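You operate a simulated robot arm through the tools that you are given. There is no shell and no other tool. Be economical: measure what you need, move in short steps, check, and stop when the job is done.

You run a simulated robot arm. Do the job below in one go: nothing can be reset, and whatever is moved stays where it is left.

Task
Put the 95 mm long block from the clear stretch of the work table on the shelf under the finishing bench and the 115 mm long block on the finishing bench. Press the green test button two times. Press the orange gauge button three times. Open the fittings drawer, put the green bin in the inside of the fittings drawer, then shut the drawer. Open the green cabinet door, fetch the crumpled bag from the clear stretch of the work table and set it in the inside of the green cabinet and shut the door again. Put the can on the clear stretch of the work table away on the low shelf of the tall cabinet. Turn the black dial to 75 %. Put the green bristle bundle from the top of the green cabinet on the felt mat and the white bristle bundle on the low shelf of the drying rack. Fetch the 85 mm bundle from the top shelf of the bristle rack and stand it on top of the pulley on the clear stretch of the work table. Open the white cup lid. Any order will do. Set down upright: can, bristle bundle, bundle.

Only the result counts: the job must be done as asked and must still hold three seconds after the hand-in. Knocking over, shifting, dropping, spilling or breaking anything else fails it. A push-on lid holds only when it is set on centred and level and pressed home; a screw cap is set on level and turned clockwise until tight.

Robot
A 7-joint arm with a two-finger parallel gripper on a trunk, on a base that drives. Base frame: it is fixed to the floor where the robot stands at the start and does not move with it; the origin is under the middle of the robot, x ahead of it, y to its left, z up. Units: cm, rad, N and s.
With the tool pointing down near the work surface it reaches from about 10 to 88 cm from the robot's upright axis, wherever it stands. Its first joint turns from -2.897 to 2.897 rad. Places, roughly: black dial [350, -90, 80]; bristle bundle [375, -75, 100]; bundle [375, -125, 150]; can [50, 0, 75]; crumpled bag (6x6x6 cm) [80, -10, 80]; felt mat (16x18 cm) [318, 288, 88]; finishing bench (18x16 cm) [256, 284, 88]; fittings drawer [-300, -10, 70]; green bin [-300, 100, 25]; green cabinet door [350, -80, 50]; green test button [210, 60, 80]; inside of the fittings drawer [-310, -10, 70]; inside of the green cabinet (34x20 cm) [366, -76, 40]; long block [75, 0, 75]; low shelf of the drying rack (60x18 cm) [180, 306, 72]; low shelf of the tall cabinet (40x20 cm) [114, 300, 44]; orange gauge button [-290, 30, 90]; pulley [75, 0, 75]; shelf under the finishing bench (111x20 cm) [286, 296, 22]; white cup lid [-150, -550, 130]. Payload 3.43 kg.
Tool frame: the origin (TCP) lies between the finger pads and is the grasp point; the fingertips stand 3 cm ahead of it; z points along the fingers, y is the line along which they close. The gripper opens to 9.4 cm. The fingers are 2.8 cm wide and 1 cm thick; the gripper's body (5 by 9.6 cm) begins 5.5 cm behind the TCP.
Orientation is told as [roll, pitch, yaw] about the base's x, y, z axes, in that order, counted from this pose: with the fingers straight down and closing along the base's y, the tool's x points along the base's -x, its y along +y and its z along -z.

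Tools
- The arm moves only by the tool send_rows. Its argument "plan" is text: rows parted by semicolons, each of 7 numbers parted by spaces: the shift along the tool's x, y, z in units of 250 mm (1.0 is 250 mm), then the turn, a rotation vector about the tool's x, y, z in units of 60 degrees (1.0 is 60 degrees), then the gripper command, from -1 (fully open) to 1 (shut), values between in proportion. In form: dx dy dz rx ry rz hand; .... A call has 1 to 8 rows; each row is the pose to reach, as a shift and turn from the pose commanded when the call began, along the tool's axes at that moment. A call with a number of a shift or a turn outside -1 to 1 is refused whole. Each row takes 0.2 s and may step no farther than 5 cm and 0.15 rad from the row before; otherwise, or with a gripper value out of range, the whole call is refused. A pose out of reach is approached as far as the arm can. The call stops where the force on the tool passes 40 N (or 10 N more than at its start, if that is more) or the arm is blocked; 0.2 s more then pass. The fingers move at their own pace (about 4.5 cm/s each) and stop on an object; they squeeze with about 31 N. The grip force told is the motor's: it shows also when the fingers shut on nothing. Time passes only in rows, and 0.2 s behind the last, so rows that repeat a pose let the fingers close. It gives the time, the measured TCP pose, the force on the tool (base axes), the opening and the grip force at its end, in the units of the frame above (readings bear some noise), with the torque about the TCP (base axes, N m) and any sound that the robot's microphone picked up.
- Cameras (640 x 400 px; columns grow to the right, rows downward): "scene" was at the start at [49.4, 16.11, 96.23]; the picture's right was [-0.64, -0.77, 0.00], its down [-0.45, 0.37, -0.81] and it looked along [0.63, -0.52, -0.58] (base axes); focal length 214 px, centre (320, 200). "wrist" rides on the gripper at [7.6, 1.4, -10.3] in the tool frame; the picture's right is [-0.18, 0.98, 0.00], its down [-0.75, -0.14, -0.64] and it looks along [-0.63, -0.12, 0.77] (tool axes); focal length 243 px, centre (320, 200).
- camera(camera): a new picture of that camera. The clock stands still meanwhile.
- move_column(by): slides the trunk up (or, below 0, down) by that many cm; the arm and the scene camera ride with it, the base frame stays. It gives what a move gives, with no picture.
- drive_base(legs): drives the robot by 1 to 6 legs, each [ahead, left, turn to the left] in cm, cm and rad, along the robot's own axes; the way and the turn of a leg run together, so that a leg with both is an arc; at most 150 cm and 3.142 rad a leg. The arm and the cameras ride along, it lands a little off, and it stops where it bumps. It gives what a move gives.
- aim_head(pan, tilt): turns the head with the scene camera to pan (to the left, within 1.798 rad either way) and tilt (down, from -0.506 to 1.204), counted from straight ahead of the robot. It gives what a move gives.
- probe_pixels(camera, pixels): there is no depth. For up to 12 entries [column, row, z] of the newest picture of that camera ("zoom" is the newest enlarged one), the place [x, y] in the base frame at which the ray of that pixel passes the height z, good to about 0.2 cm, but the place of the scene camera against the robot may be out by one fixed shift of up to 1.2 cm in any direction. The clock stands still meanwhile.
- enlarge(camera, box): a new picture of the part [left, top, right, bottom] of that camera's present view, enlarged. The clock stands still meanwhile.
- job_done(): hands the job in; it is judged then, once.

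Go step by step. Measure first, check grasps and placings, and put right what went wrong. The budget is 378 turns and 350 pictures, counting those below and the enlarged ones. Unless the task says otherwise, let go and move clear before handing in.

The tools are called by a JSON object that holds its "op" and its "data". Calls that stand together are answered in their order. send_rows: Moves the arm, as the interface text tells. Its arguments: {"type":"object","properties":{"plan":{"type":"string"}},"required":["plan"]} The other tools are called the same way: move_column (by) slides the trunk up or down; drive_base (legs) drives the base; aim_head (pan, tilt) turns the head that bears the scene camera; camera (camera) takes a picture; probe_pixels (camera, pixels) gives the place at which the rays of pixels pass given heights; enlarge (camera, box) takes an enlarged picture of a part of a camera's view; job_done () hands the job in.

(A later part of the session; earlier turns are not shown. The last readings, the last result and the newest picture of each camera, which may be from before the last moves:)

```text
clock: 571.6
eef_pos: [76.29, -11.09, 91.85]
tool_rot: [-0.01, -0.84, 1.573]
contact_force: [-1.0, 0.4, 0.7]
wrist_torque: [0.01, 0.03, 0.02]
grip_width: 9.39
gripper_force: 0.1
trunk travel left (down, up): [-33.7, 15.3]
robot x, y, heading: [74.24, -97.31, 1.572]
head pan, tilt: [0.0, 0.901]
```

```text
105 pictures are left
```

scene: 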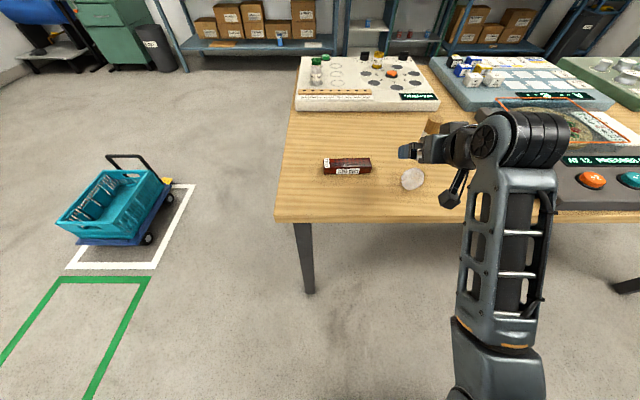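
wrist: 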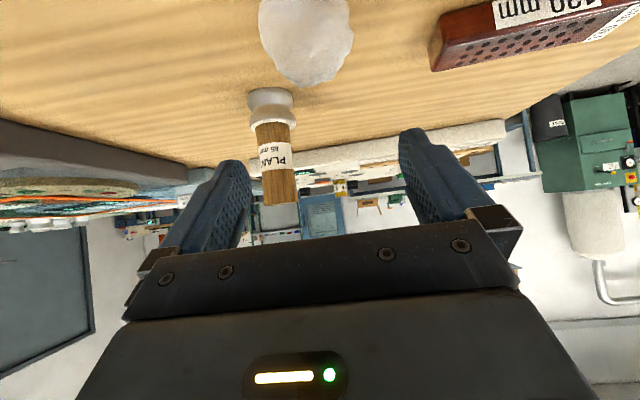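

The bag is directly below. I lower by the trunk 8.2 cm (keeps arm posture), watching force.

{"op": "move_column", "data": {"by": -8.2}}

{"op": "camera", "data": {"camera": "wrist"}}

```text
clock: 572.8
eef_pos: [76.25, -11.15, 83.77]
tool_rot: [-0.007, -0.839, 1.573]
contact_force: [0.2, -0.3, -0.2]
wrist_torque: [-0.02, 0.01, -0.03]
grip_width: 9.4
gripper_force: 0.0
trunk travel left (down, up): [-25.5, 23.5]
robot x, y, heading: [73.89, -97.99, 1.57]
head pan, tilt: [0.0, 0.901]
```

```text
104 pictures are left
```

wrist: 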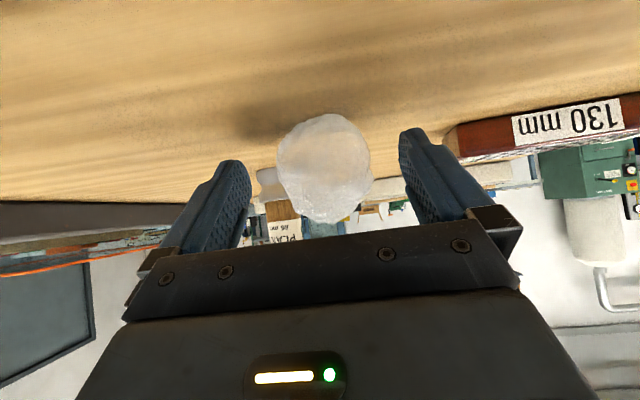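

The bag is between the fingers. I move 0.6 cm forward and close gently to partial width first.

{"op": "send_rows", "data": {"plan": "-0.016 0.006 0.018 0 0 0 -1; -0.016 0.006 0.018 0 0 0 -0.15; -0.016 0.006 0.018 0 0 0 -0.1; -0.016 0.006 0.018 0 0 0 0; -0.016 0.006 0.018 0 0 0 0; -0.016 0.006 0.018 0 0 0 0; -0.016 0.006 0.018 0 0 0 0"}}

{"op": "camera", "data": {"camera": "wrist"}}

```text
clock: 574.4
eef_pos: [76.24, -10.56, 83.67]
tool_rot: [-0.009, -0.84, 1.573]
contact_force: [-0.2, 0.3, -0.3]
wrist_torque: [0.0, 0.0, -0.01]
grip_width: 5.44
gripper_force: 30.9
trunk travel left (down, up): [-25.5, 23.5]
robot x, y, heading: [73.77, -97.66, 1.571]
head pan, tilt: [0.0, 0.901]
```

```text
103 pictures are left
```

wrist: 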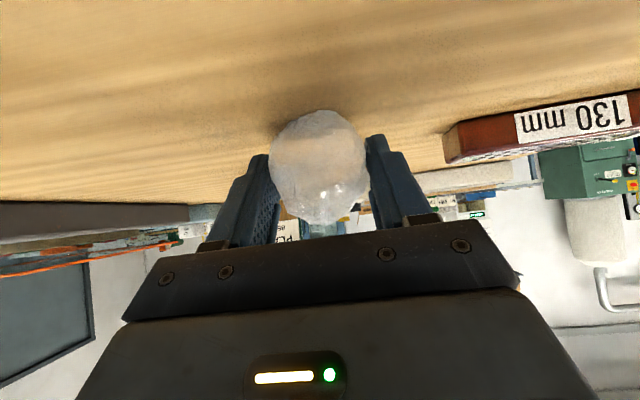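

Bag gripped (5.4 cm). I raise the trunk 23 cm, then drive around to the cabinet.

{"op": "move_column", "data": {"by": 23}}

{"op": "drive_base", "data": {"legs": [[24, 0, 0], [0, -82, 0], [0, -82, 0], [0, 0, -1.57]]}}

{"op": "aim_head", "data": {"pan": 0.0, "tilt": 0.6}}

{"op": "camera", "data": {"camera": "scene"}}

{"op": "camera", "data": {"camera": "wrist"}}

```text
clock: 576.8
eef_pos: [75.91, -10.49, 106.81]
tool_rot: [-0.009, -0.84, 1.572]
contact_force: [-0.7, -0.3, 0.1]
wrist_torque: [0.0, -0.02, -0.04]
grip_width: 5.4
gripper_force: 30.5
trunk travel left (down, up): [-48.5, 0.5]
robot x, y, heading: [74.06, -97.98, 1.571]
head pan, tilt: [0.0, 0.901]
```

```text
clock: 590.2
eef_pos: [324.27, -74.18, 106.69]
tool_rot: [-0.008, -0.839, 0.019]
contact_force: [0.0, -0.4, -0.4]
wrist_torque: [0.0, 0.02, -0.04]
grip_width: 5.34
gripper_force: 30.9
trunk travel left (down, up): [-48.5, 0.5]
robot x, y, heading: [237.25, -73.93, 0.017]
head pan, tilt: [0.0, 0.901]
```

```text
clock: 591.0
eef_pos: [324.27, -74.26, 106.7]
tool_rot: [-0.009, -0.839, 0.019]
contact_force: [0.5, -0.6, -0.8]
wrist_torque: [0.03, 0.0, 0.01]
grip_width: 5.29
gripper_force: 31.1
trunk travel left (down, up): [-48.5, 0.5]
robot x, y, heading: [237.45, -73.99, 0.021]
head pan, tilt: [0.0, 0.6]
```

```text
102 pictures are left
```

scene: 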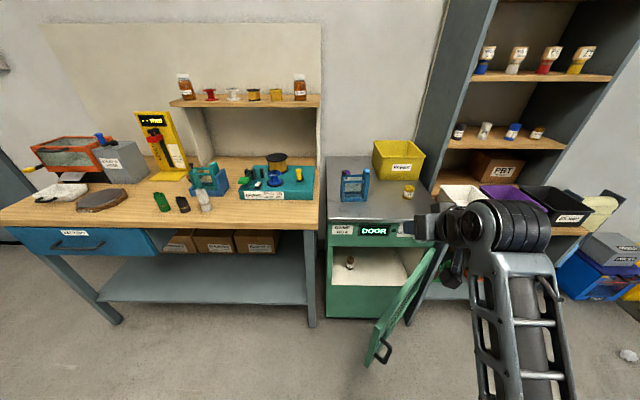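

```text
101 pictures are left
```

wrist: 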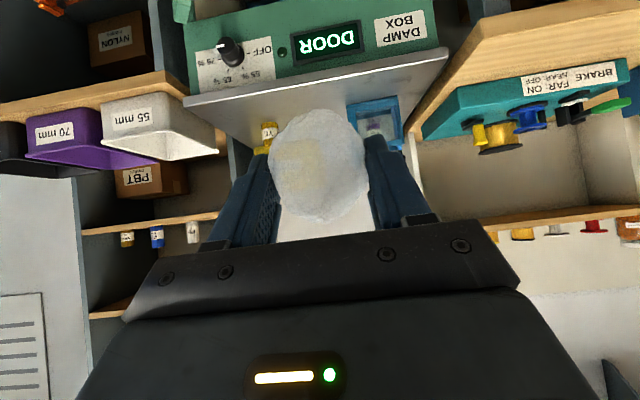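

The door is well open (~75°). I probe the inside: floor and the bottle (350,262).

{"op": "probe_pixels", "data": {"camera": "scene", "pixels": [[350, 269, 40], [334, 287, 40], [400, 284, 40], [365, 275, 40], [376, 362, 52], [365, 362, 40], [433, 245, 68], [350, 262, 43]]}}

{"op": "enlarge", "data": {"camera": "scene", "box": [310, 200, 470, 370]}}

```text
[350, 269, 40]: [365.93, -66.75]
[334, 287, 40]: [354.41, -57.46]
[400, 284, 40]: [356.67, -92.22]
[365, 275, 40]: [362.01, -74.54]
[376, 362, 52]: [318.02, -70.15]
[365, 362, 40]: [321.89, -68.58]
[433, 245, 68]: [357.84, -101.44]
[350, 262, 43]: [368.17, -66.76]
```

```text
2.35 times, centred on (390, 285) of scene
```

zoom: 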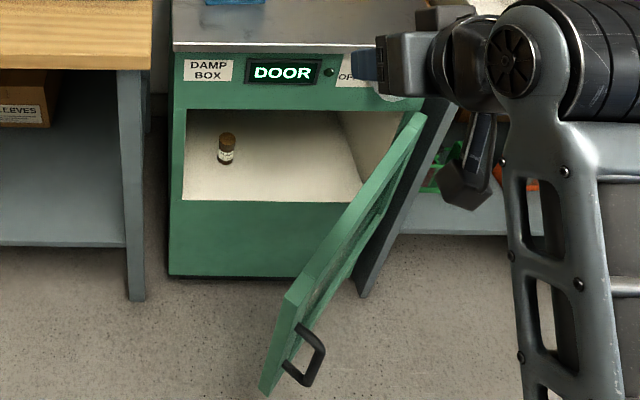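

The door stands at ~52°, so I'll enter diagonally parallel to it. First back off and lower the hand to z≈50 outside the door's swing.

{"op": "drive_base", "data": {"legs": [[-18, 0, -0.02]]}}

{"op": "move_column", "data": {"by": -40}}

{"op": "move_column", "data": {"by": -8}}

{"op": "send_rows", "data": {"plan": "0.13 0 0.117 0 0 0 0; 0.258 0 0.232 0 0 0 0; 0.258 0 0.232 0 0 0 0"}}

{"op": "drive_base", "data": {"legs": [[0, 29, 0]]}}

{"op": "camera", "data": {"camera": "scene"}}

{"op": "camera", "data": {"camera": "wrist"}}

```text
clock: 592.6
eef_pos: [305.98, -76.35, 106.8]
tool_rot: [-0.008, -0.841, -0.002]
contact_force: [-0.5, 0.7, 0.0]
wrist_torque: [-0.01, 0.03, 0.0]
grip_width: 5.3
gripper_force: 30.5
trunk travel left (down, up): [-48.5, 0.5]
robot x, y, heading: [219.29, -73.93, -0.005]
head pan, tilt: [0.0, 0.6]
```

```text
clock: 596.4
eef_pos: [306.09, -76.33, 66.67]
tool_rot: [-0.008, -0.839, -0.004]
contact_force: [0.7, -0.2, -1.0]
wrist_torque: [0.04, -0.03, -0.02]
grip_width: 5.33
gripper_force: 31.0
trunk travel left (down, up): [-8.5, 40.5]
robot x, y, heading: [219.02, -73.82, -0.003]
head pan, tilt: [0.0, 0.6]
```

```text
clock: 597.6
eef_pos: [306.14, -76.21, 58.7]
tool_rot: [-0.009, -0.84, -0.003]
contact_force: [-0.4, -0.1, -0.2]
wrist_torque: [-0.01, 0.01, -0.01]
grip_width: 5.32
gripper_force: 30.7
trunk travel left (down, up): [-0.5, 48.5]
robot x, y, heading: [218.67, -74.13, -0.006]
head pan, tilt: [0.0, 0.6]
```

```text
clock: 598.4
eef_pos: [305.85, -76.48, 50.02]
tool_rot: [-0.009, -0.839, -0.003]
contact_force: [1.0, 0.1, -0.4]
wrist_torque: [0.02, -0.02, 0.02]
grip_width: 5.31
gripper_force: 31.1
trunk travel left (down, up): [-0.5, 48.5]
robot x, y, heading: [218.62, -73.77, -0.002]
head pan, tilt: [0.0, 0.6]
```

```text
clock: 600.4
eef_pos: [305.33, -46.09, 49.95]
tool_rot: [-0.006, -0.84, 0.031]
contact_force: [0.3, 0.7, -0.7]
wrist_torque: [-0.03, -0.02, -0.03]
grip_width: 5.28
gripper_force: 30.9
trunk travel left (down, up): [-0.5, 48.5]
robot x, y, heading: [218.14, -46.53, 0.037]
head pan, tilt: [0.0, 0.6]
```

```text
99 pictures are left
```

scene: 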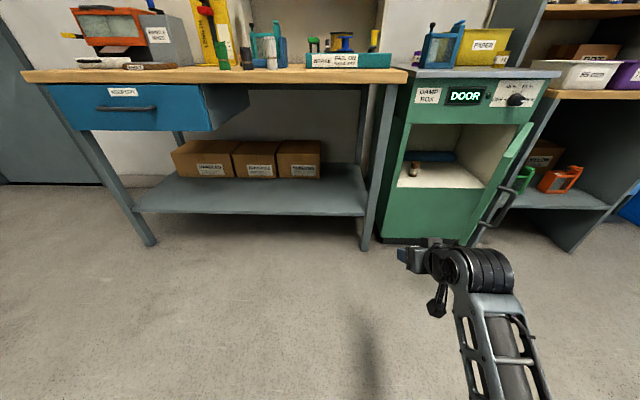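

```text
98 pictures are left
```

wrist: 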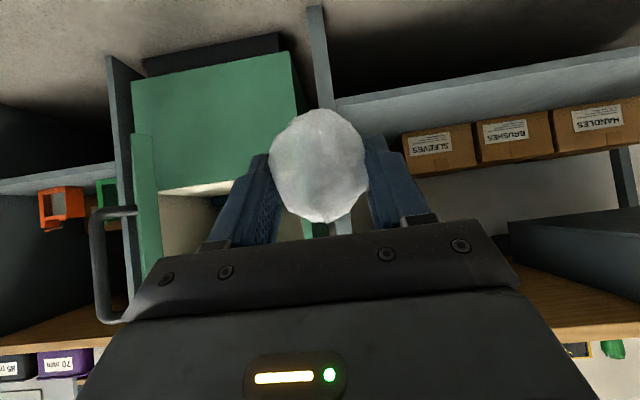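

{"op": "probe_pixels", "data": {"camera": "scene", "pixels": [[366, 248, 0], [384, 240, 0], [470, 243, 0], [414, 165, 40], [480, 185, 40], [405, 185, 40], [524, 122, 68]]}}

{"op": "drive_base", "data": {"legs": [[30, 20, -0.33]]}}

{"op": "camera", "data": {"camera": "wrist"}}

{"op": "aim_head", "data": {"pan": -0.1, "tilt": 0.6}}

{"op": "camera", "data": {"camera": "scene"}}

```text
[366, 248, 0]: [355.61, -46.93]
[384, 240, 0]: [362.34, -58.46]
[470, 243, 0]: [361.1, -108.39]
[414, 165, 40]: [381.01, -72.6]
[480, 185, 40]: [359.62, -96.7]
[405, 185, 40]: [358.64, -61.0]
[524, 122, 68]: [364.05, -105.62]
```

```text
clock: 601.4
eef_pos: [305.63, -44.53, 49.92]
tool_rot: [-0.011, -0.836, 0.049]
contact_force: [-0.7, 0.3, -0.9]
wrist_torque: [-0.04, 0.0, -0.01]
grip_width: 5.29
gripper_force: 31.5
trunk travel left (down, up): [-0.5, 48.5]
robot x, y, heading: [218.94, -46.15, 0.048]
head pan, tilt: [0.0, 0.6]
stopped in leg 1: the robot was blocked; the commanded pose is now the measured one
```

```text
97 pictures are left
```

wrist: 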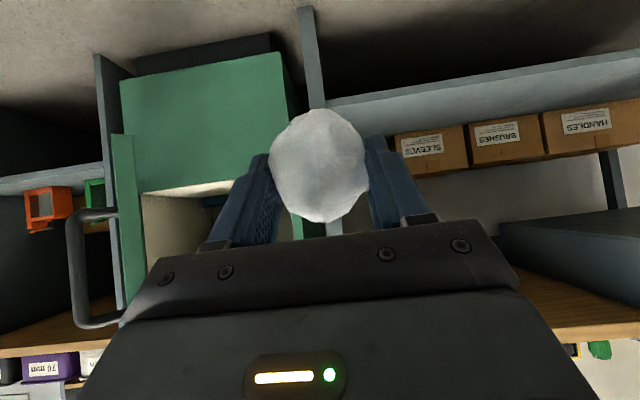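

```text
clock: 602.1
eef_pos: [305.71, -44.49, 49.98]
tool_rot: [-0.01, -0.838, 0.047]
contact_force: [-1.0, -0.7, 0.6]
wrist_torque: [0.01, 0.0, -0.01]
grip_width: 5.31
gripper_force: 30.6
trunk travel left (down, up): [-0.5, 48.5]
robot x, y, heading: [218.92, -46.29, 0.046]
head pan, tilt: [-0.099, 0.6]
```

```text
96 pictures are left
```

scene: 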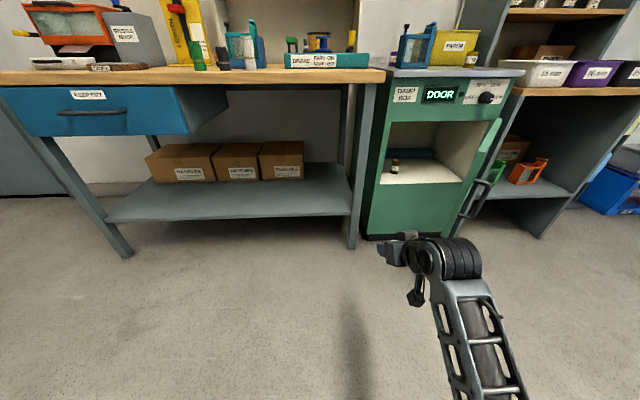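

The platform touched the table's leg on its left. I move right 8, go ahead 30 first, then left with the turn.

{"op": "drive_base", "data": {"legs": [[0, -8, -0.04], [22, 0, 0], [12, 28, -0.3]]}}

{"op": "camera", "data": {"camera": "scene"}}

{"op": "camera", "data": {"camera": "wrist"}}

```text
clock: 605.3
eef_pos: [330.97, -54.48, 49.9]
tool_rot: [-0.009, -0.838, -0.036]
contact_force: [-0.1, 0.6, -0.5]
wrist_torque: [0.02, -0.03, -0.02]
grip_width: 5.34
gripper_force: 30.8
trunk travel left (down, up): [-0.5, 48.5]
robot x, y, heading: [244.81, -49.13, -0.044]
head pan, tilt: [-0.099, 0.6]
stopped in leg 3: the robot was blocked; the commanded pose is now the measured one
```

```text
95 pictures are left
```

scene: 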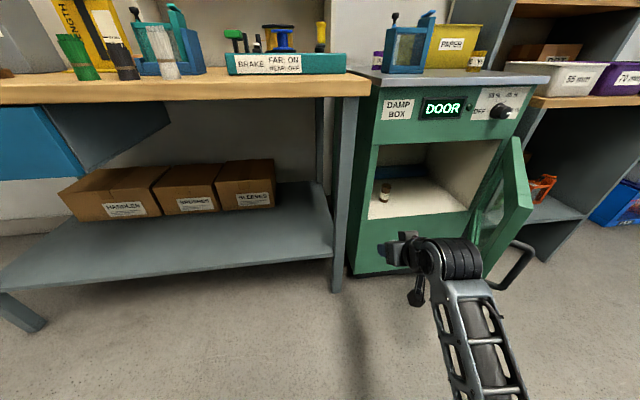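

```text
94 pictures are left
```

wrist: 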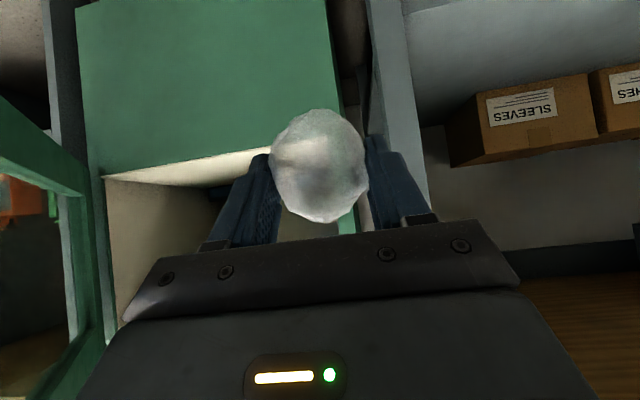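

The rear still nears the table leg. I go ahead with a right shift first (TCP to ≈(345,−65)), then swing in.

{"op": "drive_base", "data": {"legs": [[14, -10, 0]]}}

{"op": "camera", "data": {"camera": "wrist"}}

{"op": "camera", "data": {"camera": "scene"}}

```text
clock: 606.8
eef_pos: [344.91, -64.99, 49.94]
tool_rot: [-0.01, -0.84, -0.037]
contact_force: [0.4, -0.5, 0.0]
wrist_torque: [0.0, 0.01, 0.02]
grip_width: 5.29
gripper_force: 31.1
trunk travel left (down, up): [-0.5, 48.5]
robot x, y, heading: [258.4, -59.55, -0.038]
head pan, tilt: [-0.099, 0.6]
```

```text
93 pictures are left
```

wrist: 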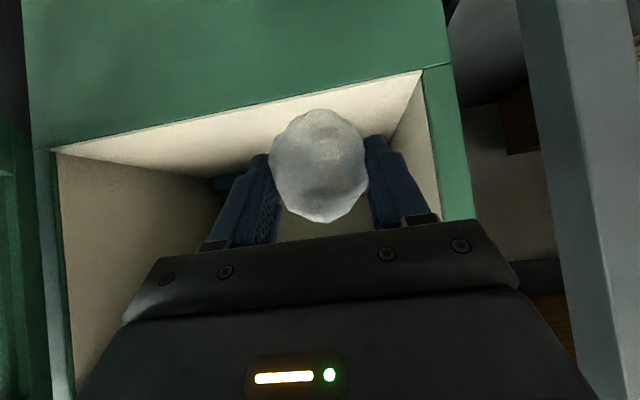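

```text
92 pictures are left
```

scene: 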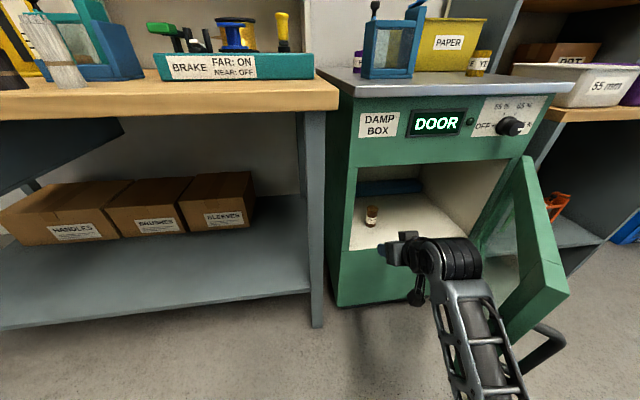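

The hand is in the mouth with the door clear. I move ahead 15 and right 10 to (360,−76).

{"op": "drive_base", "data": {"legs": [[15, -9, 0]]}}

{"op": "camera", "data": {"camera": "wrist"}}

{"op": "camera", "data": {"camera": "scene"}}

```text
clock: 608.2
eef_pos: [359.72, -74.15, 49.91]
tool_rot: [-0.011, -0.838, -0.035]
contact_force: [-0.2, 0.4, -0.4]
wrist_torque: [0.0, -0.03, 0.01]
grip_width: 5.28
gripper_force: 31.5
trunk travel left (down, up): [-0.5, 48.5]
robot x, y, heading: [272.97, -68.75, -0.034]
head pan, tilt: [-0.099, 0.6]
```

```text
91 pictures are left
```

wrist: 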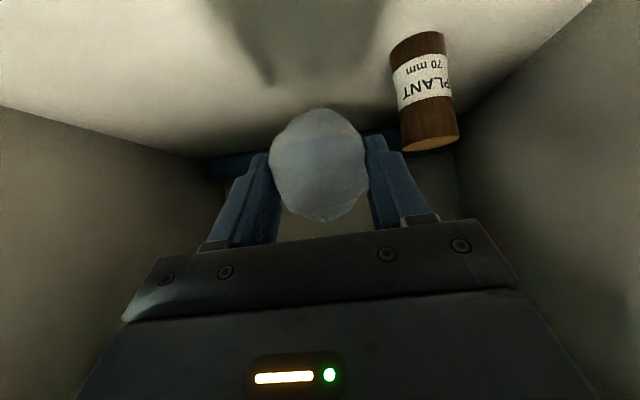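

```text
90 pictures are left
```

scene: 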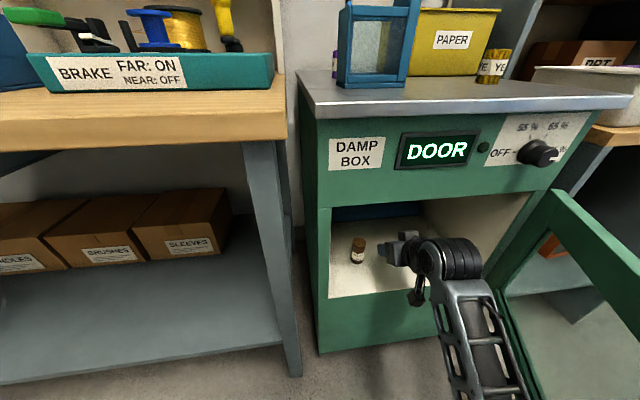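

Inside. The bundle standing there is near the left finger, so I shift right 4 cm, then lower with the arm.

{"op": "drive_base", "data": {"legs": [[2, -4.5, 0]]}}

{"op": "send_rows", "data": {"plan": "0.04 0 0.035 0 0 0 0; 0.08 0 0.07 0 0 0 0; 0.12 0 0.107 0 0 0 0; 0.12 0 0.107 0 0 0 0"}}

{"op": "camera", "data": {"camera": "wrist"}}

```text
clock: 609.2
eef_pos: [361.45, -78.64, 50.0]
tool_rot: [-0.011, -0.836, -0.036]
contact_force: [-0.1, -0.5, -0.9]
wrist_torque: [0.02, 0.01, 0.03]
grip_width: 5.29
gripper_force: 31.1
trunk travel left (down, up): [-0.5, 48.5]
robot x, y, heading: [274.88, -73.6, -0.034]
head pan, tilt: [-0.099, 0.6]
```

```text
clock: 610.2
eef_pos: [361.41, -78.69, 45.8]
tool_rot: [-0.01, -0.837, -0.033]
contact_force: [-0.6, 0.7, 0.4]
wrist_torque: [-0.02, -0.03, 0.01]
grip_width: 5.28
gripper_force: 31.4
trunk travel left (down, up): [-0.5, 48.5]
robot x, y, heading: [275.23, -73.28, -0.036]
head pan, tilt: [-0.099, 0.6]
```

```text
89 pictures are left
```

wrist: 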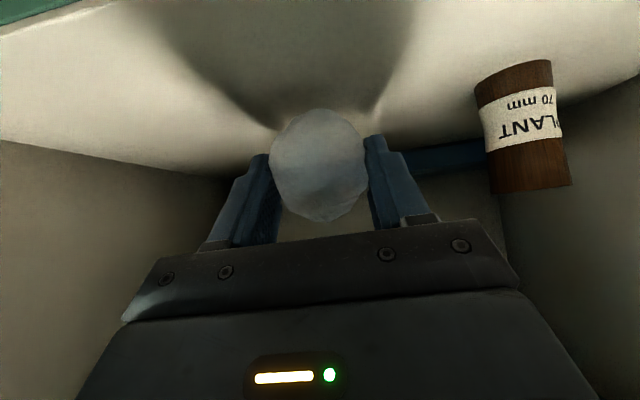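

{"op": "send_rows", "data": {"plan": "0.013 0 0.012 0 0 0 0; 0.027 0 0.024 0 0 0 0; 0.042 0 0.037 0 0 0 0; 0.055 0 0.05 0 0 0 0; 0.07 0 0.063 0 0 0 0"}}

{"op": "camera", "data": {"camera": "wrist"}}

```text
clock: 611.4
eef_pos: [361.6, -78.82, 43.84]
tool_rot: [-0.01, -0.845, -0.036]
contact_force: [1.8, -1.8, 19.4]
wrist_torque: [0.12, -0.15, -0.06]
grip_width: 5.34
gripper_force: 31.1
trunk travel left (down, up): [-0.5, 48.5]
robot x, y, heading: [274.57, -73.68, -0.032]
head pan, tilt: [-0.099, 0.6]
```

```text
88 pictures are left
```

wrist: 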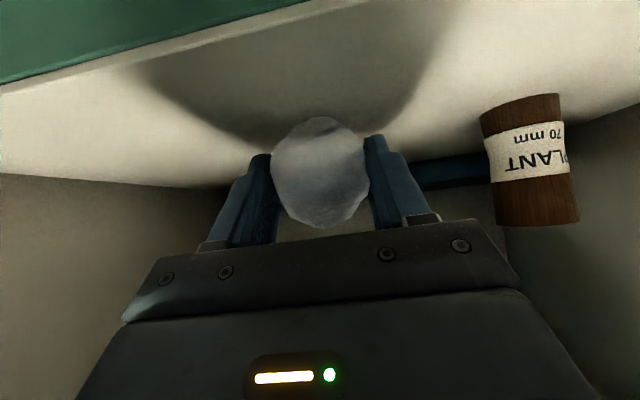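

Contact. Open to 7 cm, rise a bit, and back out the way I came.

{"op": "send_rows", "data": {"plan": "-0.01 0 -0.009 0 0 0 0; -0.01 0 -0.009 0 0 0 -0.45; -0.01 0 -0.009 0 0 0 -0.45; -0.01 0 -0.009 0 0 0 -0.45; -0.01 0 -0.009 0 0 0 -0.45; -0.05 0 -0.045 0 0 0 -0.45; -0.05 0 -0.2 0 0 0 -0.45; -0.05 0 -0.2 0 0 0 -0.45"}}

{"op": "camera", "data": {"camera": "wrist"}}

{"op": "drive_base", "data": {"legs": [[-2, 4.5, 0], [-15, 9, 0], [-14, 10, 0]]}}

{"op": "camera", "data": {"camera": "scene"}}

```text
clock: 613.2
eef_pos: [358.41, -78.62, 47.72]
tool_rot: [-0.009, -0.838, -0.035]
contact_force: [0.1, 0.1, 0.4]
wrist_torque: [-0.03, 0.0, -0.02]
grip_width: 6.82
gripper_force: 0.1
trunk travel left (down, up): [-0.5, 48.5]
robot x, y, heading: [274.73, -73.64, -0.037]
head pan, tilt: [-0.099, 0.6]
```

```text
87 pictures are left
```

wrist: 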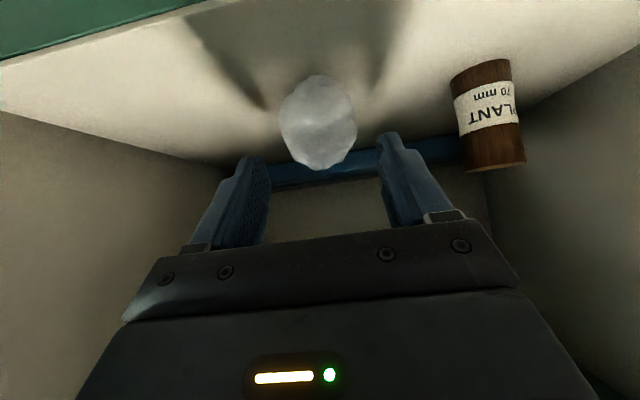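

```text
clock: 616.2
eef_pos: [328.18, -54.18, 47.71]
tool_rot: [-0.01, -0.838, -0.036]
contact_force: [0.9, -0.8, 0.3]
wrist_torque: [0.01, 0.0, 0.0]
grip_width: 6.81
gripper_force: 0.1
trunk travel left (down, up): [-0.5, 48.5]
robot x, y, heading: [244.73, -48.81, -0.034]
head pan, tilt: [-0.099, 0.6]
```

```text
86 pictures are left
```

scene: 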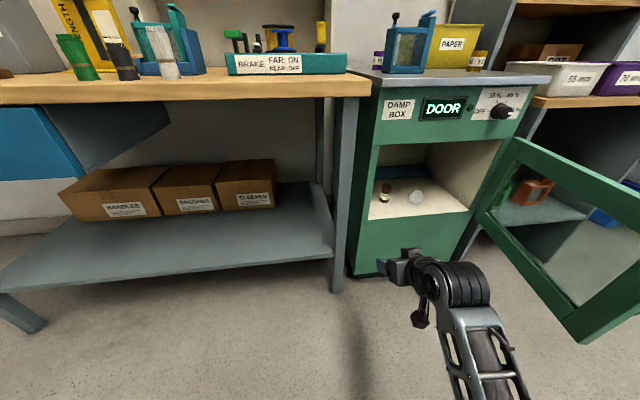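

The bag is in (415,197) and the door now stands wide open (>90°). I go round its outer side: back off, sidestep right, then sweep it shut.

{"op": "send_rows", "data": {"plan": "0 0 0 0 0 0 1; 0 0 0 0 0 0 1; -0.1 0 -0.09 0 0 0 1; -0.2 0 -0.18 0 0 0 1; -0.2 0 -0.18 0 0 0 1"}}

{"op": "drive_base", "data": {"legs": [[-26, -6, 0.035], [0, -66, 0]]}}

{"op": "aim_head", "data": {"pan": 0.1, "tilt": 0.6}}

{"op": "camera", "data": {"camera": "scene"}}

```text
clock: 617.4
eef_pos: [328.38, -54.25, 54.51]
tool_rot: [-0.011, -0.837, -0.037]
contact_force: [0.1, 0.0, -0.7]
wrist_torque: [0.02, -0.02, -0.01]
grip_width: 0.01
gripper_force: 31.5
trunk travel left (down, up): [-0.5, 48.5]
robot x, y, heading: [244.4, -48.9, -0.035]
head pan, tilt: [-0.099, 0.6]
```

```text
clock: 622.6
eef_pos: [301.91, -122.86, 54.41]
tool_rot: [-0.01, -0.837, -0.008]
contact_force: [0.7, -0.2, 0.0]
wrist_torque: [-0.01, 0.0, -0.02]
grip_width: 0.0
gripper_force: 31.1
trunk travel left (down, up): [-0.5, 48.5]
robot x, y, heading: [217.95, -119.93, -0.008]
head pan, tilt: [-0.099, 0.6]
```

```text
clock: 623.3
eef_pos: [301.89, -122.8, 54.39]
tool_rot: [-0.012, -0.839, -0.006]
contact_force: [0.1, 0.5, 0.2]
wrist_torque: [-0.03, -0.02, 0.01]
grip_width: 0.03
gripper_force: 31.4
trunk travel left (down, up): [-0.5, 48.5]
robot x, y, heading: [218.24, -120.1, -0.005]
head pan, tilt: [0.099, 0.6]
```

```text
85 pictures are left
```

scene: 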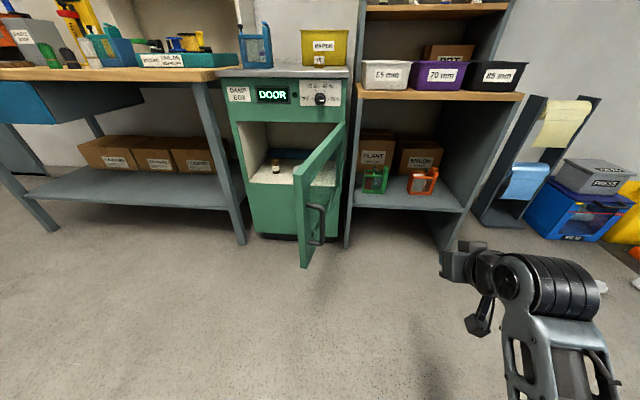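

{"op": "probe_pixels", "data": {"camera": "scene", "pixels": [[298, 172, 69], [305, 265, 38], [325, 243, 47], [343, 125, 69]]}}

{"op": "drive_base", "data": {"legs": [[28, 0, 0]]}}

{"op": "camera", "data": {"camera": "scene"}}

```text
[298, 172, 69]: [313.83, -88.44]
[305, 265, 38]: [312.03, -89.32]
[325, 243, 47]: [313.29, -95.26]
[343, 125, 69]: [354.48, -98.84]
```

```text
clock: 625.3
eef_pos: [329.74, -123.06, 54.3]
tool_rot: [-0.011, -0.839, -0.008]
contact_force: [0.3, -1.0, -0.5]
wrist_torque: [0.03, -0.02, 0.0]
grip_width: 0.01
gripper_force: 31.5
trunk travel left (down, up): [-0.5, 48.5]
robot x, y, heading: [245.57, -120.27, -0.003]
head pan, tilt: [0.099, 0.6]
```

```text
84 pictures are left
```

scene: 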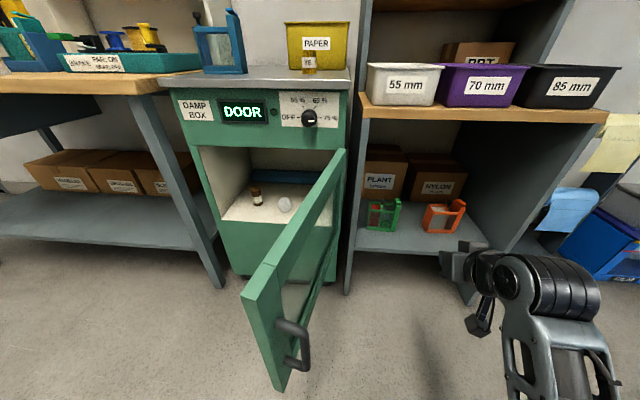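

I sweep left 45 cm to swing the door toward closing.

{"op": "drive_base", "data": {"legs": [[0, 45, 0]]}}

{"op": "camera", "data": {"camera": "scene"}}

```text
clock: 628.0
eef_pos: [329.92, -77.62, 54.34]
tool_rot: [-0.011, -0.837, 0.001]
contact_force: [-1.1, -1.0, 0.3]
wrist_torque: [0.01, -0.01, -0.03]
grip_width: 0.0
gripper_force: 30.7
trunk travel left (down, up): [-0.5, 48.5]
robot x, y, heading: [245.8, -75.43, 0.002]
head pan, tilt: [0.099, 0.6]
```

```text
83 pictures are left
```

scene: 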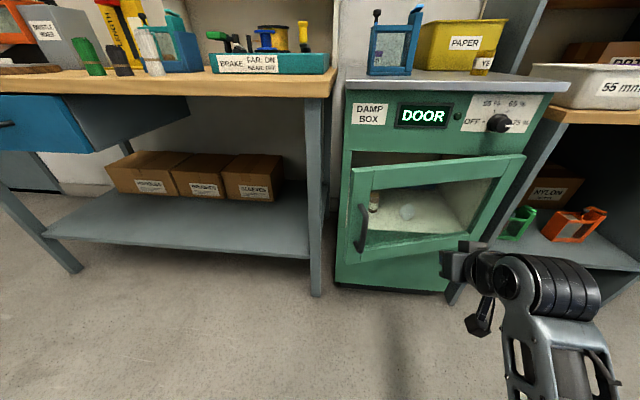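

The door is nearly shut. I raise the hand to the door's top rail (z≈68), shift left, and push it closed.

{"op": "send_rows", "data": {"plan": "-0.11 0 -0.1 0 0 0 1; -0.22 0 -0.2 0 0 0 1; -0.33 0 -0.3 0 0 0 1; -0.43 0 -0.385 0 0 0 1; -0.43 0 -0.385 0 0 0 1"}}

{"op": "drive_base", "data": {"legs": [[0, 11, 0], [17, 0, 0]]}}

{"op": "camera", "data": {"camera": "scene"}}

{"op": "camera", "data": {"camera": "wrist"}}

```text
clock: 629.2
eef_pos: [329.81, -77.38, 68.93]
tool_rot: [-0.011, -0.837, 0.003]
contact_force: [0.2, 0.1, 0.0]
wrist_torque: [-0.03, -0.01, 0.02]
grip_width: 0.01
gripper_force: 31.2
trunk travel left (down, up): [-0.5, 48.5]
robot x, y, heading: [245.53, -75.5, 0.001]
head pan, tilt: [0.099, 0.6]
```

```text
clock: 631.4
eef_pos: [346.92, -66.29, 68.78]
tool_rot: [-0.01, -0.837, 0.0]
contact_force: [0.2, 0.6, 0.6]
wrist_torque: [-0.03, 0.01, -0.03]
grip_width: 0.0
gripper_force: 31.1
trunk travel left (down, up): [-0.5, 48.5]
robot x, y, heading: [262.77, -64.35, -0.005]
head pan, tilt: [0.099, 0.6]
```

```text
82 pictures are left
```

scene: 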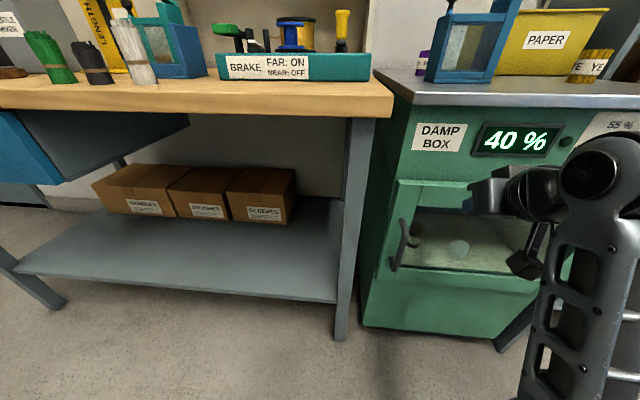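

```text
81 pictures are left
```

wrist: 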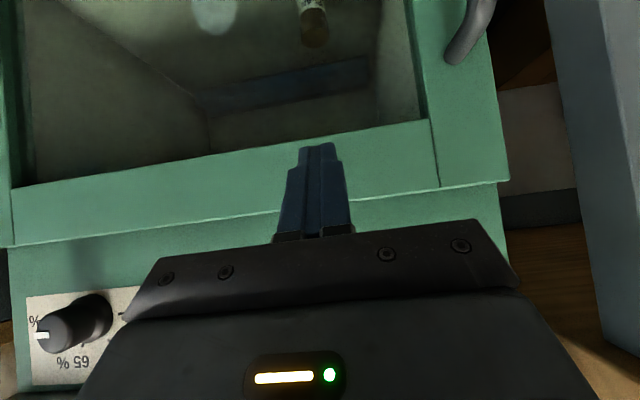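

Display shows "40 %" again — the door registers shut. I press a bit more to make sure, then leave.

{"op": "drive_base", "data": {"legs": [[4, 0, 0]]}}

{"op": "drive_base", "data": {"legs": [[-20, 0, 0]]}}

{"op": "camera", "data": {"camera": "scene"}}

```text
clock: 632.3
eef_pos: [348.89, -66.39, 68.86]
tool_rot: [-0.011, -0.828, 0.0]
contact_force: [-10.2, 1.0, 3.4]
wrist_torque: [0.01, -0.03, 0.05]
grip_width: 0.0
gripper_force: 31.3
trunk travel left (down, up): [-0.5, 48.5]
robot x, y, heading: [264.99, -64.53, 0.002]
head pan, tilt: [0.099, 0.6]
stopped in leg 1: the force on the tool passed its limit at 121 N (the readings are from after the stop); the commanded pose is now the measured one
```

```text
clock: 633.9
eef_pos: [329.09, -66.54, 68.94]
tool_rot: [-0.011, -0.829, 0.0]
contact_force: [-0.5, -0.2, 0.8]
wrist_torque: [-0.01, -0.03, 0.02]
grip_width: 0.0
gripper_force: 30.8
trunk travel left (down, up): [-0.5, 48.5]
robot x, y, heading: [245.69, -64.28, -0.0]
head pan, tilt: [0.099, 0.6]
```

```text
80 pictures are left
```

scene: 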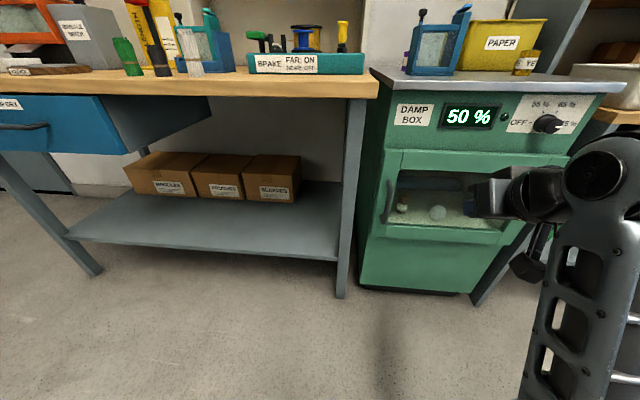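

Cabinet is shut. Next the far −x side (drawer, bin, orange button). I raise the trunk, turn around to the right and drive along the table's right side.

{"op": "move_column", "data": {"by": 40}}

{"op": "drive_base", "data": {"legs": [[0, -8, 0], [0, 0, -3.14], [130, 0, 0], [130, 0, 0]]}}

{"op": "aim_head", "data": {"pan": 0.0, "tilt": 0.3}}

{"op": "camera", "data": {"camera": "scene"}}

```text
clock: 637.7
eef_pos: [329.23, -66.44, 108.79]
tool_rot: [-0.011, -0.829, -0.001]
contact_force: [0.2, 0.1, 0.3]
wrist_torque: [0.0, 0.03, -0.02]
grip_width: 0.0
gripper_force: 30.7
trunk travel left (down, up): [-40.5, 8.5]
robot x, y, heading: [245.85, -64.48, -0.002]
head pan, tilt: [0.099, 0.6]
```

```text
clock: 658.1
eef_pos: [-94.43, -95.47, 108.94]
tool_rot: [-0.011, -0.83, -3.059]
contact_force: [-0.6, 0.0, -0.3]
wrist_torque: [0.02, 0.01, -0.03]
grip_width: 0.0
gripper_force: 30.9
trunk travel left (down, up): [-40.5, 8.5]
robot x, y, heading: [-10.85, -90.55, -3.064]
head pan, tilt: [0.099, 0.6]
```

```text
clock: 658.9
eef_pos: [-94.31, -95.32, 108.92]
tool_rot: [-0.01, -0.829, -3.061]
contact_force: [-0.3, -0.8, 0.1]
wrist_torque: [0.02, 0.0, -0.02]
grip_width: 0.0
gripper_force: 31.1
trunk travel left (down, up): [-40.5, 8.5]
robot x, y, heading: [-11.23, -90.7, -3.062]
head pan, tilt: [0.0, 0.3]
```

```text
79 pictures are left
```

scene: 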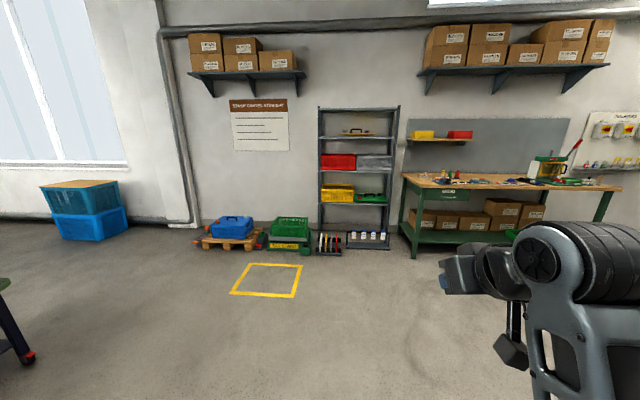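

I see the bench with the green drawer (450,195) on the far wall. I drive on ahead and then right toward it.

{"op": "drive_base", "data": {"legs": [[0, 0, -0.08], [130, 0, 0], [38, 0, 0], [0, 85, 0]]}}

{"op": "camera", "data": {"camera": "scene"}}

```text
clock: 672.1
eef_pos: [-262.38, -176.08, 108.81]
tool_rot: [-0.01, -0.828, -3.139]
contact_force: [-0.5, -0.3, 0.1]
wrist_torque: [-0.01, -0.01, 0.02]
grip_width: 0.01
gripper_force: 31.2
trunk travel left (down, up): [-40.5, 8.5]
robot x, y, heading: [-178.83, -178.19, -3.137]
head pan, tilt: [0.0, 0.3]
```

```text
78 pictures are left
```

scene: 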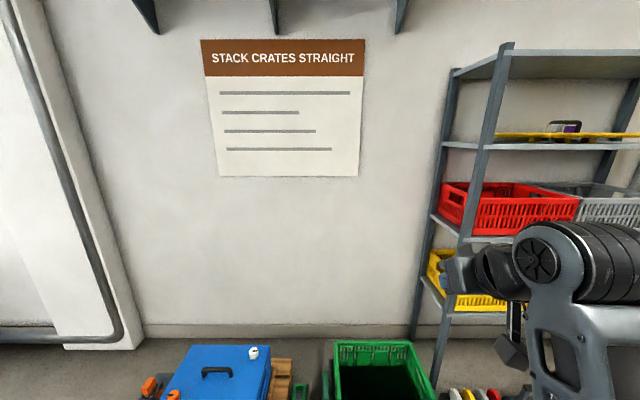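

I went left by mistake; I back up a little and move right 165 cm.

{"op": "drive_base", "data": {"legs": [[-25, 0, 0], [0, -85, 0], [0, -80, 0]]}}

{"op": "aim_head", "data": {"pan": 0.0, "tilt": 0.45}}

{"op": "camera", "data": {"camera": "scene"}}

```text
clock: 682.0
eef_pos: [-239.4, -12.5, 108.89]
tool_rot: [-0.009, -0.829, -3.107]
contact_force: [0.6, 0.0, -0.1]
wrist_torque: [0.0, 0.03, -0.02]
grip_width: 0.01
gripper_force: 31.0
trunk travel left (down, up): [-40.5, 8.5]
robot x, y, heading: [-155.47, -11.45, -3.104]
head pan, tilt: [0.0, 0.3]
```

```text
clock: 682.7
eef_pos: [-239.49, -12.53, 108.85]
tool_rot: [-0.01, -0.829, -3.108]
contact_force: [0.7, -1.0, 0.5]
wrist_torque: [-0.02, -0.04, -0.01]
grip_width: 0.0
gripper_force: 30.9
trunk travel left (down, up): [-40.5, 8.5]
robot x, y, heading: [-155.96, -11.75, -3.108]
head pan, tilt: [0.0, 0.45]
```

```text
77 pictures are left
```

scene: 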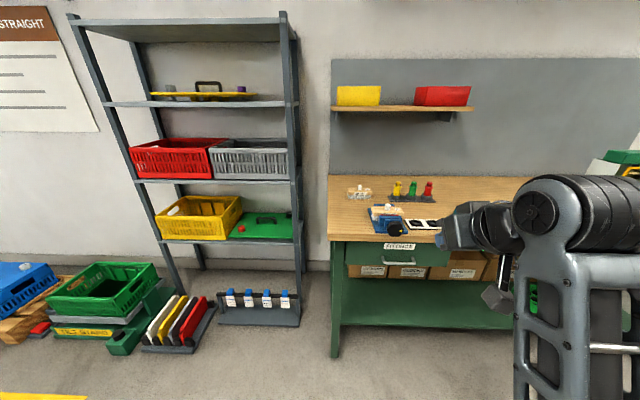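

The drawer labelled FITTINGS is at (397,250) with a handle below. I pan right to see the gauge and bin.

{"op": "drive_base", "data": {"legs": [[0, -45, 0]]}}

{"op": "camera", "data": {"camera": "scene"}}

{"op": "probe_pixels", "data": {"camera": "scene", "pixels": [[320, 240, 80], [320, 250, 70], [320, 300, 25], [320, 380, 0]]}}

```text
clock: 685.4
eef_pos: [-240.68, 32.55, 108.84]
tool_rot: [-0.011, -0.829, -3.114]
contact_force: [0.2, -0.2, 0.3]
wrist_torque: [-0.01, -0.01, 0.02]
grip_width: 0.0
gripper_force: 30.6
trunk travel left (down, up): [-40.5, 8.5]
robot x, y, heading: [-157.32, 32.75, -3.112]
head pan, tilt: [0.0, 0.45]
```

```text
76 pictures are left
```

scene: 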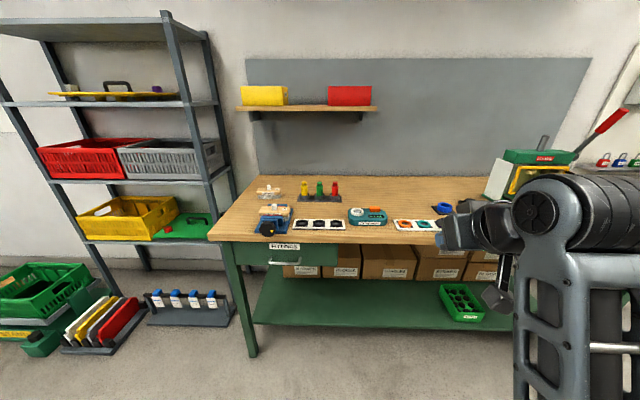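

```text
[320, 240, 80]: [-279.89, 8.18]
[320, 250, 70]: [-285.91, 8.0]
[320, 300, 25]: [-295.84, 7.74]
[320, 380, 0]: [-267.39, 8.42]
```

I see the gauge with orange button (372,213), green bin (461,302) on the lower shelf, and the drawer (285,253). I enlarge both areas.

{"op": "enlarge", "data": {"camera": "scene", "box": [230, 180, 450, 320]}}

{"op": "probe_pixels", "data": {"camera": "zoom", "pixels": [[422, 90, 88], [422, 90, 84], [180, 235, 66], [180, 240, 64], [110, 185, 72], [305, 180, 72], [180, 205, 70]]}}

{"op": "enlarge", "data": {"camera": "scene", "box": [420, 260, 520, 340]}}

{"op": "probe_pixels", "data": {"camera": "zoom", "pixels": [[115, 200, 27], [290, 330, 27], [290, 200, 32], [290, 370, 25], [120, 130, 32], [410, 360, 27], [400, 320, 32]]}}

```text
2.86 times, centred on (340, 250) of scene
```

zoom: 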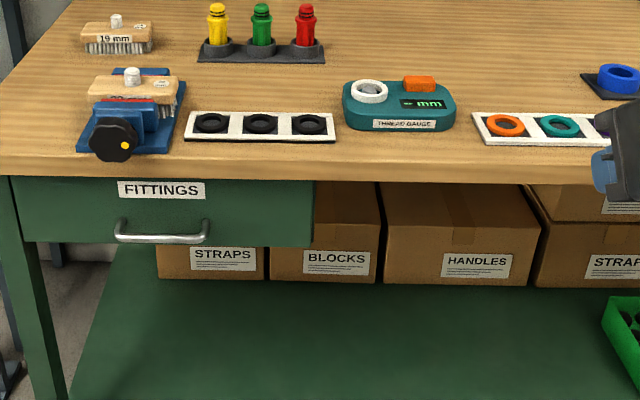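

```text
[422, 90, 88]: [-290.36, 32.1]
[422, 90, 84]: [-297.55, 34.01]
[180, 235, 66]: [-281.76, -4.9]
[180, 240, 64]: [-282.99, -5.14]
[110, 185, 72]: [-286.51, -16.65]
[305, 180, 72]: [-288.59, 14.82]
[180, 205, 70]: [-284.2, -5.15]
```

```text
5.00 times, centred on (470, 300) of scene
```

zoom: 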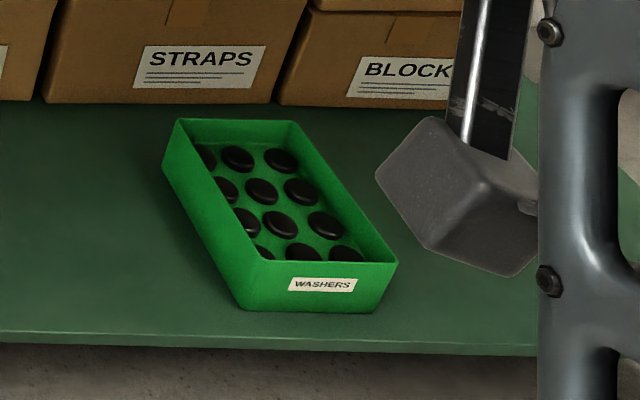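

```text
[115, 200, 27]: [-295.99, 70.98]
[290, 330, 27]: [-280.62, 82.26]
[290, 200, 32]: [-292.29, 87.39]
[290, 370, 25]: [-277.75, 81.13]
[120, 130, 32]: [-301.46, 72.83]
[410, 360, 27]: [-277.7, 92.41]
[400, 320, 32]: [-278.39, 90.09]
```

The bin holds washers, so it must stay level. First the orange button: I straighten the tool to vertical and drive ahead 50.

{"op": "send_rows", "data": {"plan": "0 0 0 0 0.132 0 1; 0 0 0 0 0.264 0 1; 0 0 0 0 0.396 0 1; 0 0 0 0 0.528 0 1; 0 0 0 0 0.66 0 1; 0 0 0 0 0.79 0 1; 0 0 0 0 0.79 0 1"}}

{"op": "drive_base", "data": {"legs": [[46, 0, -0.03]]}}

{"op": "camera", "data": {"camera": "wrist"}}

```text
clock: 687.0
eef_pos: [-240.8, 32.45, 108.82]
tool_rot: [-0.008, -0.692, -3.116]
contact_force: [0.2, 0.9, -1.2]
wrist_torque: [0.0, -0.01, 0.0]
grip_width: 0.01
gripper_force: 30.7
out of reach, approached as far as the arm can: row 2, 3, 4, 5, 6, 7
trunk travel left (down, up): [-40.5, 8.5]
robot x, y, heading: [-157.2, 32.83, -3.114]
head pan, tilt: [0.0, 0.45]
```

```text
clock: 689.8
eef_pos: [-287.37, 33.65, 108.81]
tool_rot: [-0.008, -0.691, -3.138]
contact_force: [-0.7, -0.3, -0.4]
wrist_torque: [0.01, -0.03, 0.01]
grip_width: 0.0
gripper_force: 30.9
trunk travel left (down, up): [-40.5, 8.5]
robot x, y, heading: [-203.65, 32.39, -3.138]
head pan, tilt: [0.0, 0.45]
```

```text
73 pictures are left
```

wrist: 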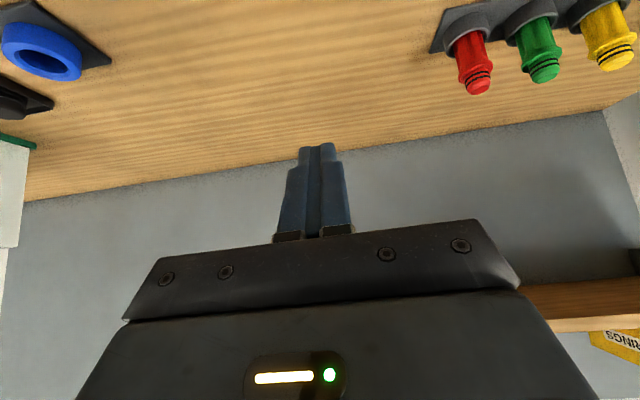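

The tool can't get more vertical here, but this tilt will do. I back up 22 cm so the wrist camera sees the gauge.

{"op": "drive_base", "data": {"legs": [[-22, 0, 0]]}}

{"op": "camera", "data": {"camera": "wrist"}}

{"op": "camera", "data": {"camera": "scene"}}

```text
clock: 691.5
eef_pos: [-265.06, 33.9, 108.7]
tool_rot: [-0.008, -0.691, -3.142]
contact_force: [-0.5, 0.3, -0.7]
wrist_torque: [0.0, -0.02, 0.04]
grip_width: 0.0
gripper_force: 31.2
trunk travel left (down, up): [-40.5, 8.5]
robot x, y, heading: [-181.71, 32.74, -3.14]
head pan, tilt: [0.0, 0.45]
```

```text
72 pictures are left
```

wrist: 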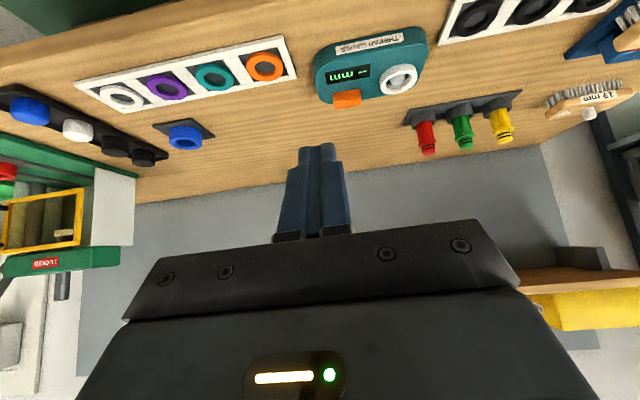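

```text
71 pictures are left
```

scene: 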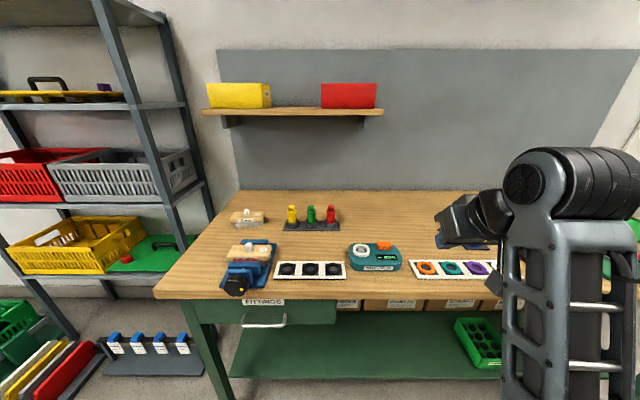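

Orange button: wrist (347,99), scene (384,246). I triangulate.

{"op": "probe_pixels", "data": {"camera": "wrist", "pixels": [[347, 99, 84], [347, 99, 86], [347, 99, 88], [330, 30, 80]]}}

{"op": "probe_pixels", "data": {"camera": "scene", "pixels": [[384, 245, 84], [384, 245, 86], [384, 245, 88], [265, 320, 66], [265, 320, 62], [380, 270, 80]]}}

```text
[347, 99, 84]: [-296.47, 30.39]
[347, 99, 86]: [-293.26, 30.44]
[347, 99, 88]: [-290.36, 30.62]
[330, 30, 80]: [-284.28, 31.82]
```

```text
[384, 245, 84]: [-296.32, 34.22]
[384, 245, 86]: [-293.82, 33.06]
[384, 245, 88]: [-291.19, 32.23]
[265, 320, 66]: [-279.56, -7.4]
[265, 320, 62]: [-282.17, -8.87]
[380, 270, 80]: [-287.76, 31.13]
```

Button ≈(−290.3,30.6), top ≈88. I drive above it and lower the trunk to TCP z≈94.

{"op": "drive_base", "data": {"legs": [[24.5, 3.3, 0]]}}

{"op": "move_column", "data": {"by": -14}}

{"op": "enlarge", "data": {"camera": "scene", "box": [340, 160, 560, 320]}}

```text
clock: 693.3
eef_pos: [-289.93, 30.63, 108.77]
tool_rot: [-0.008, -0.691, -3.14]
contact_force: [-0.1, 0.3, -0.3]
wrist_torque: [0.02, 0.02, 0.0]
grip_width: 0.01
gripper_force: 31.1
trunk travel left (down, up): [-40.5, 8.5]
robot x, y, heading: [-206.13, 28.83, -3.138]
head pan, tilt: [0.0, 0.45]
```

```text
clock: 695.0
eef_pos: [-290.06, 30.49, 94.86]
tool_rot: [-0.009, -0.69, -3.14]
contact_force: [-0.6, 0.2, 0.9]
wrist_torque: [0.01, 0.0, 0.04]
grip_width: 0.0
gripper_force: 30.7
trunk travel left (down, up): [-26.5, 22.5]
robot x, y, heading: [-206.15, 28.99, -3.132]
head pan, tilt: [0.0, 0.45]
```

```text
2.50 times, centred on (450, 240) of scene
```

zoom: 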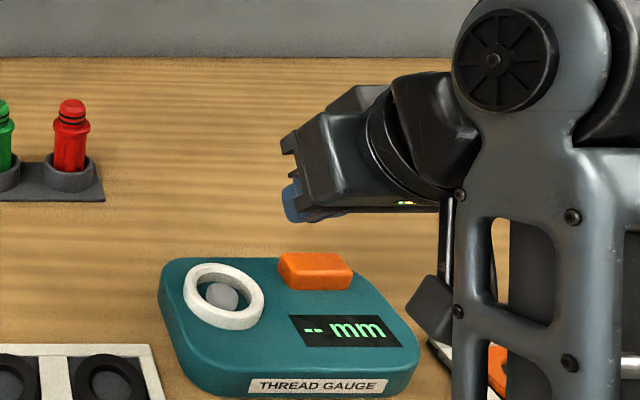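

The tip hovers above the button. I shift 0.5 cm and press down in small steps.

{"op": "send_rows", "data": {"plan": "0.04 -0.02 0.05 0 0 0 1; 0.06 -0.02 0.074 0 0 0 1; 0.075 -0.02 0.092 0 0 0 1; 0.09 -0.02 0.11 0 0 0 1; 0.1 -0.02 0.123 0 0 0 1; 0.11 -0.02 0.135 0 0 0 1"}}

{"op": "enlarge", "data": {"camera": "scene", "box": [340, 160, 560, 320]}}

```text
clock: 696.3
eef_pos: [-290.08, 31.05, 91.38]
tool_rot: [-0.01, -0.711, -3.137]
contact_force: [-6.0, 0.5, 4.3]
wrist_torque: [0.03, 0.06, 0.01]
grip_width: 0.0
gripper_force: 30.5
trunk travel left (down, up): [-26.5, 22.5]
robot x, y, heading: [-206.3, 29.43, -3.134]
head pan, tilt: [0.0, 0.45]
stopped in row 6: the force on the tool passed its limit at 46 N (the readings are from after the stop); the commanded pose is now the measured one
```

```text
2.50 times, centred on (450, 240) of scene
```

zoom: 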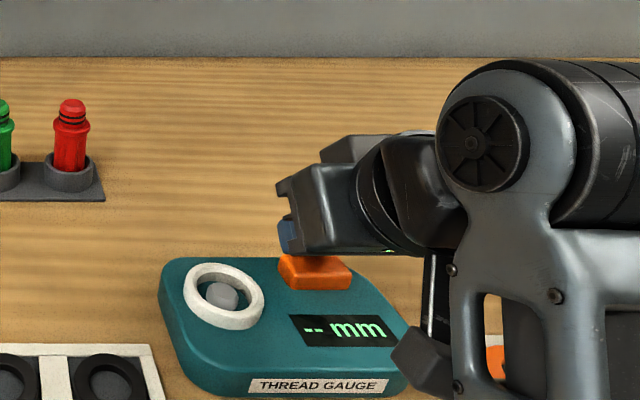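

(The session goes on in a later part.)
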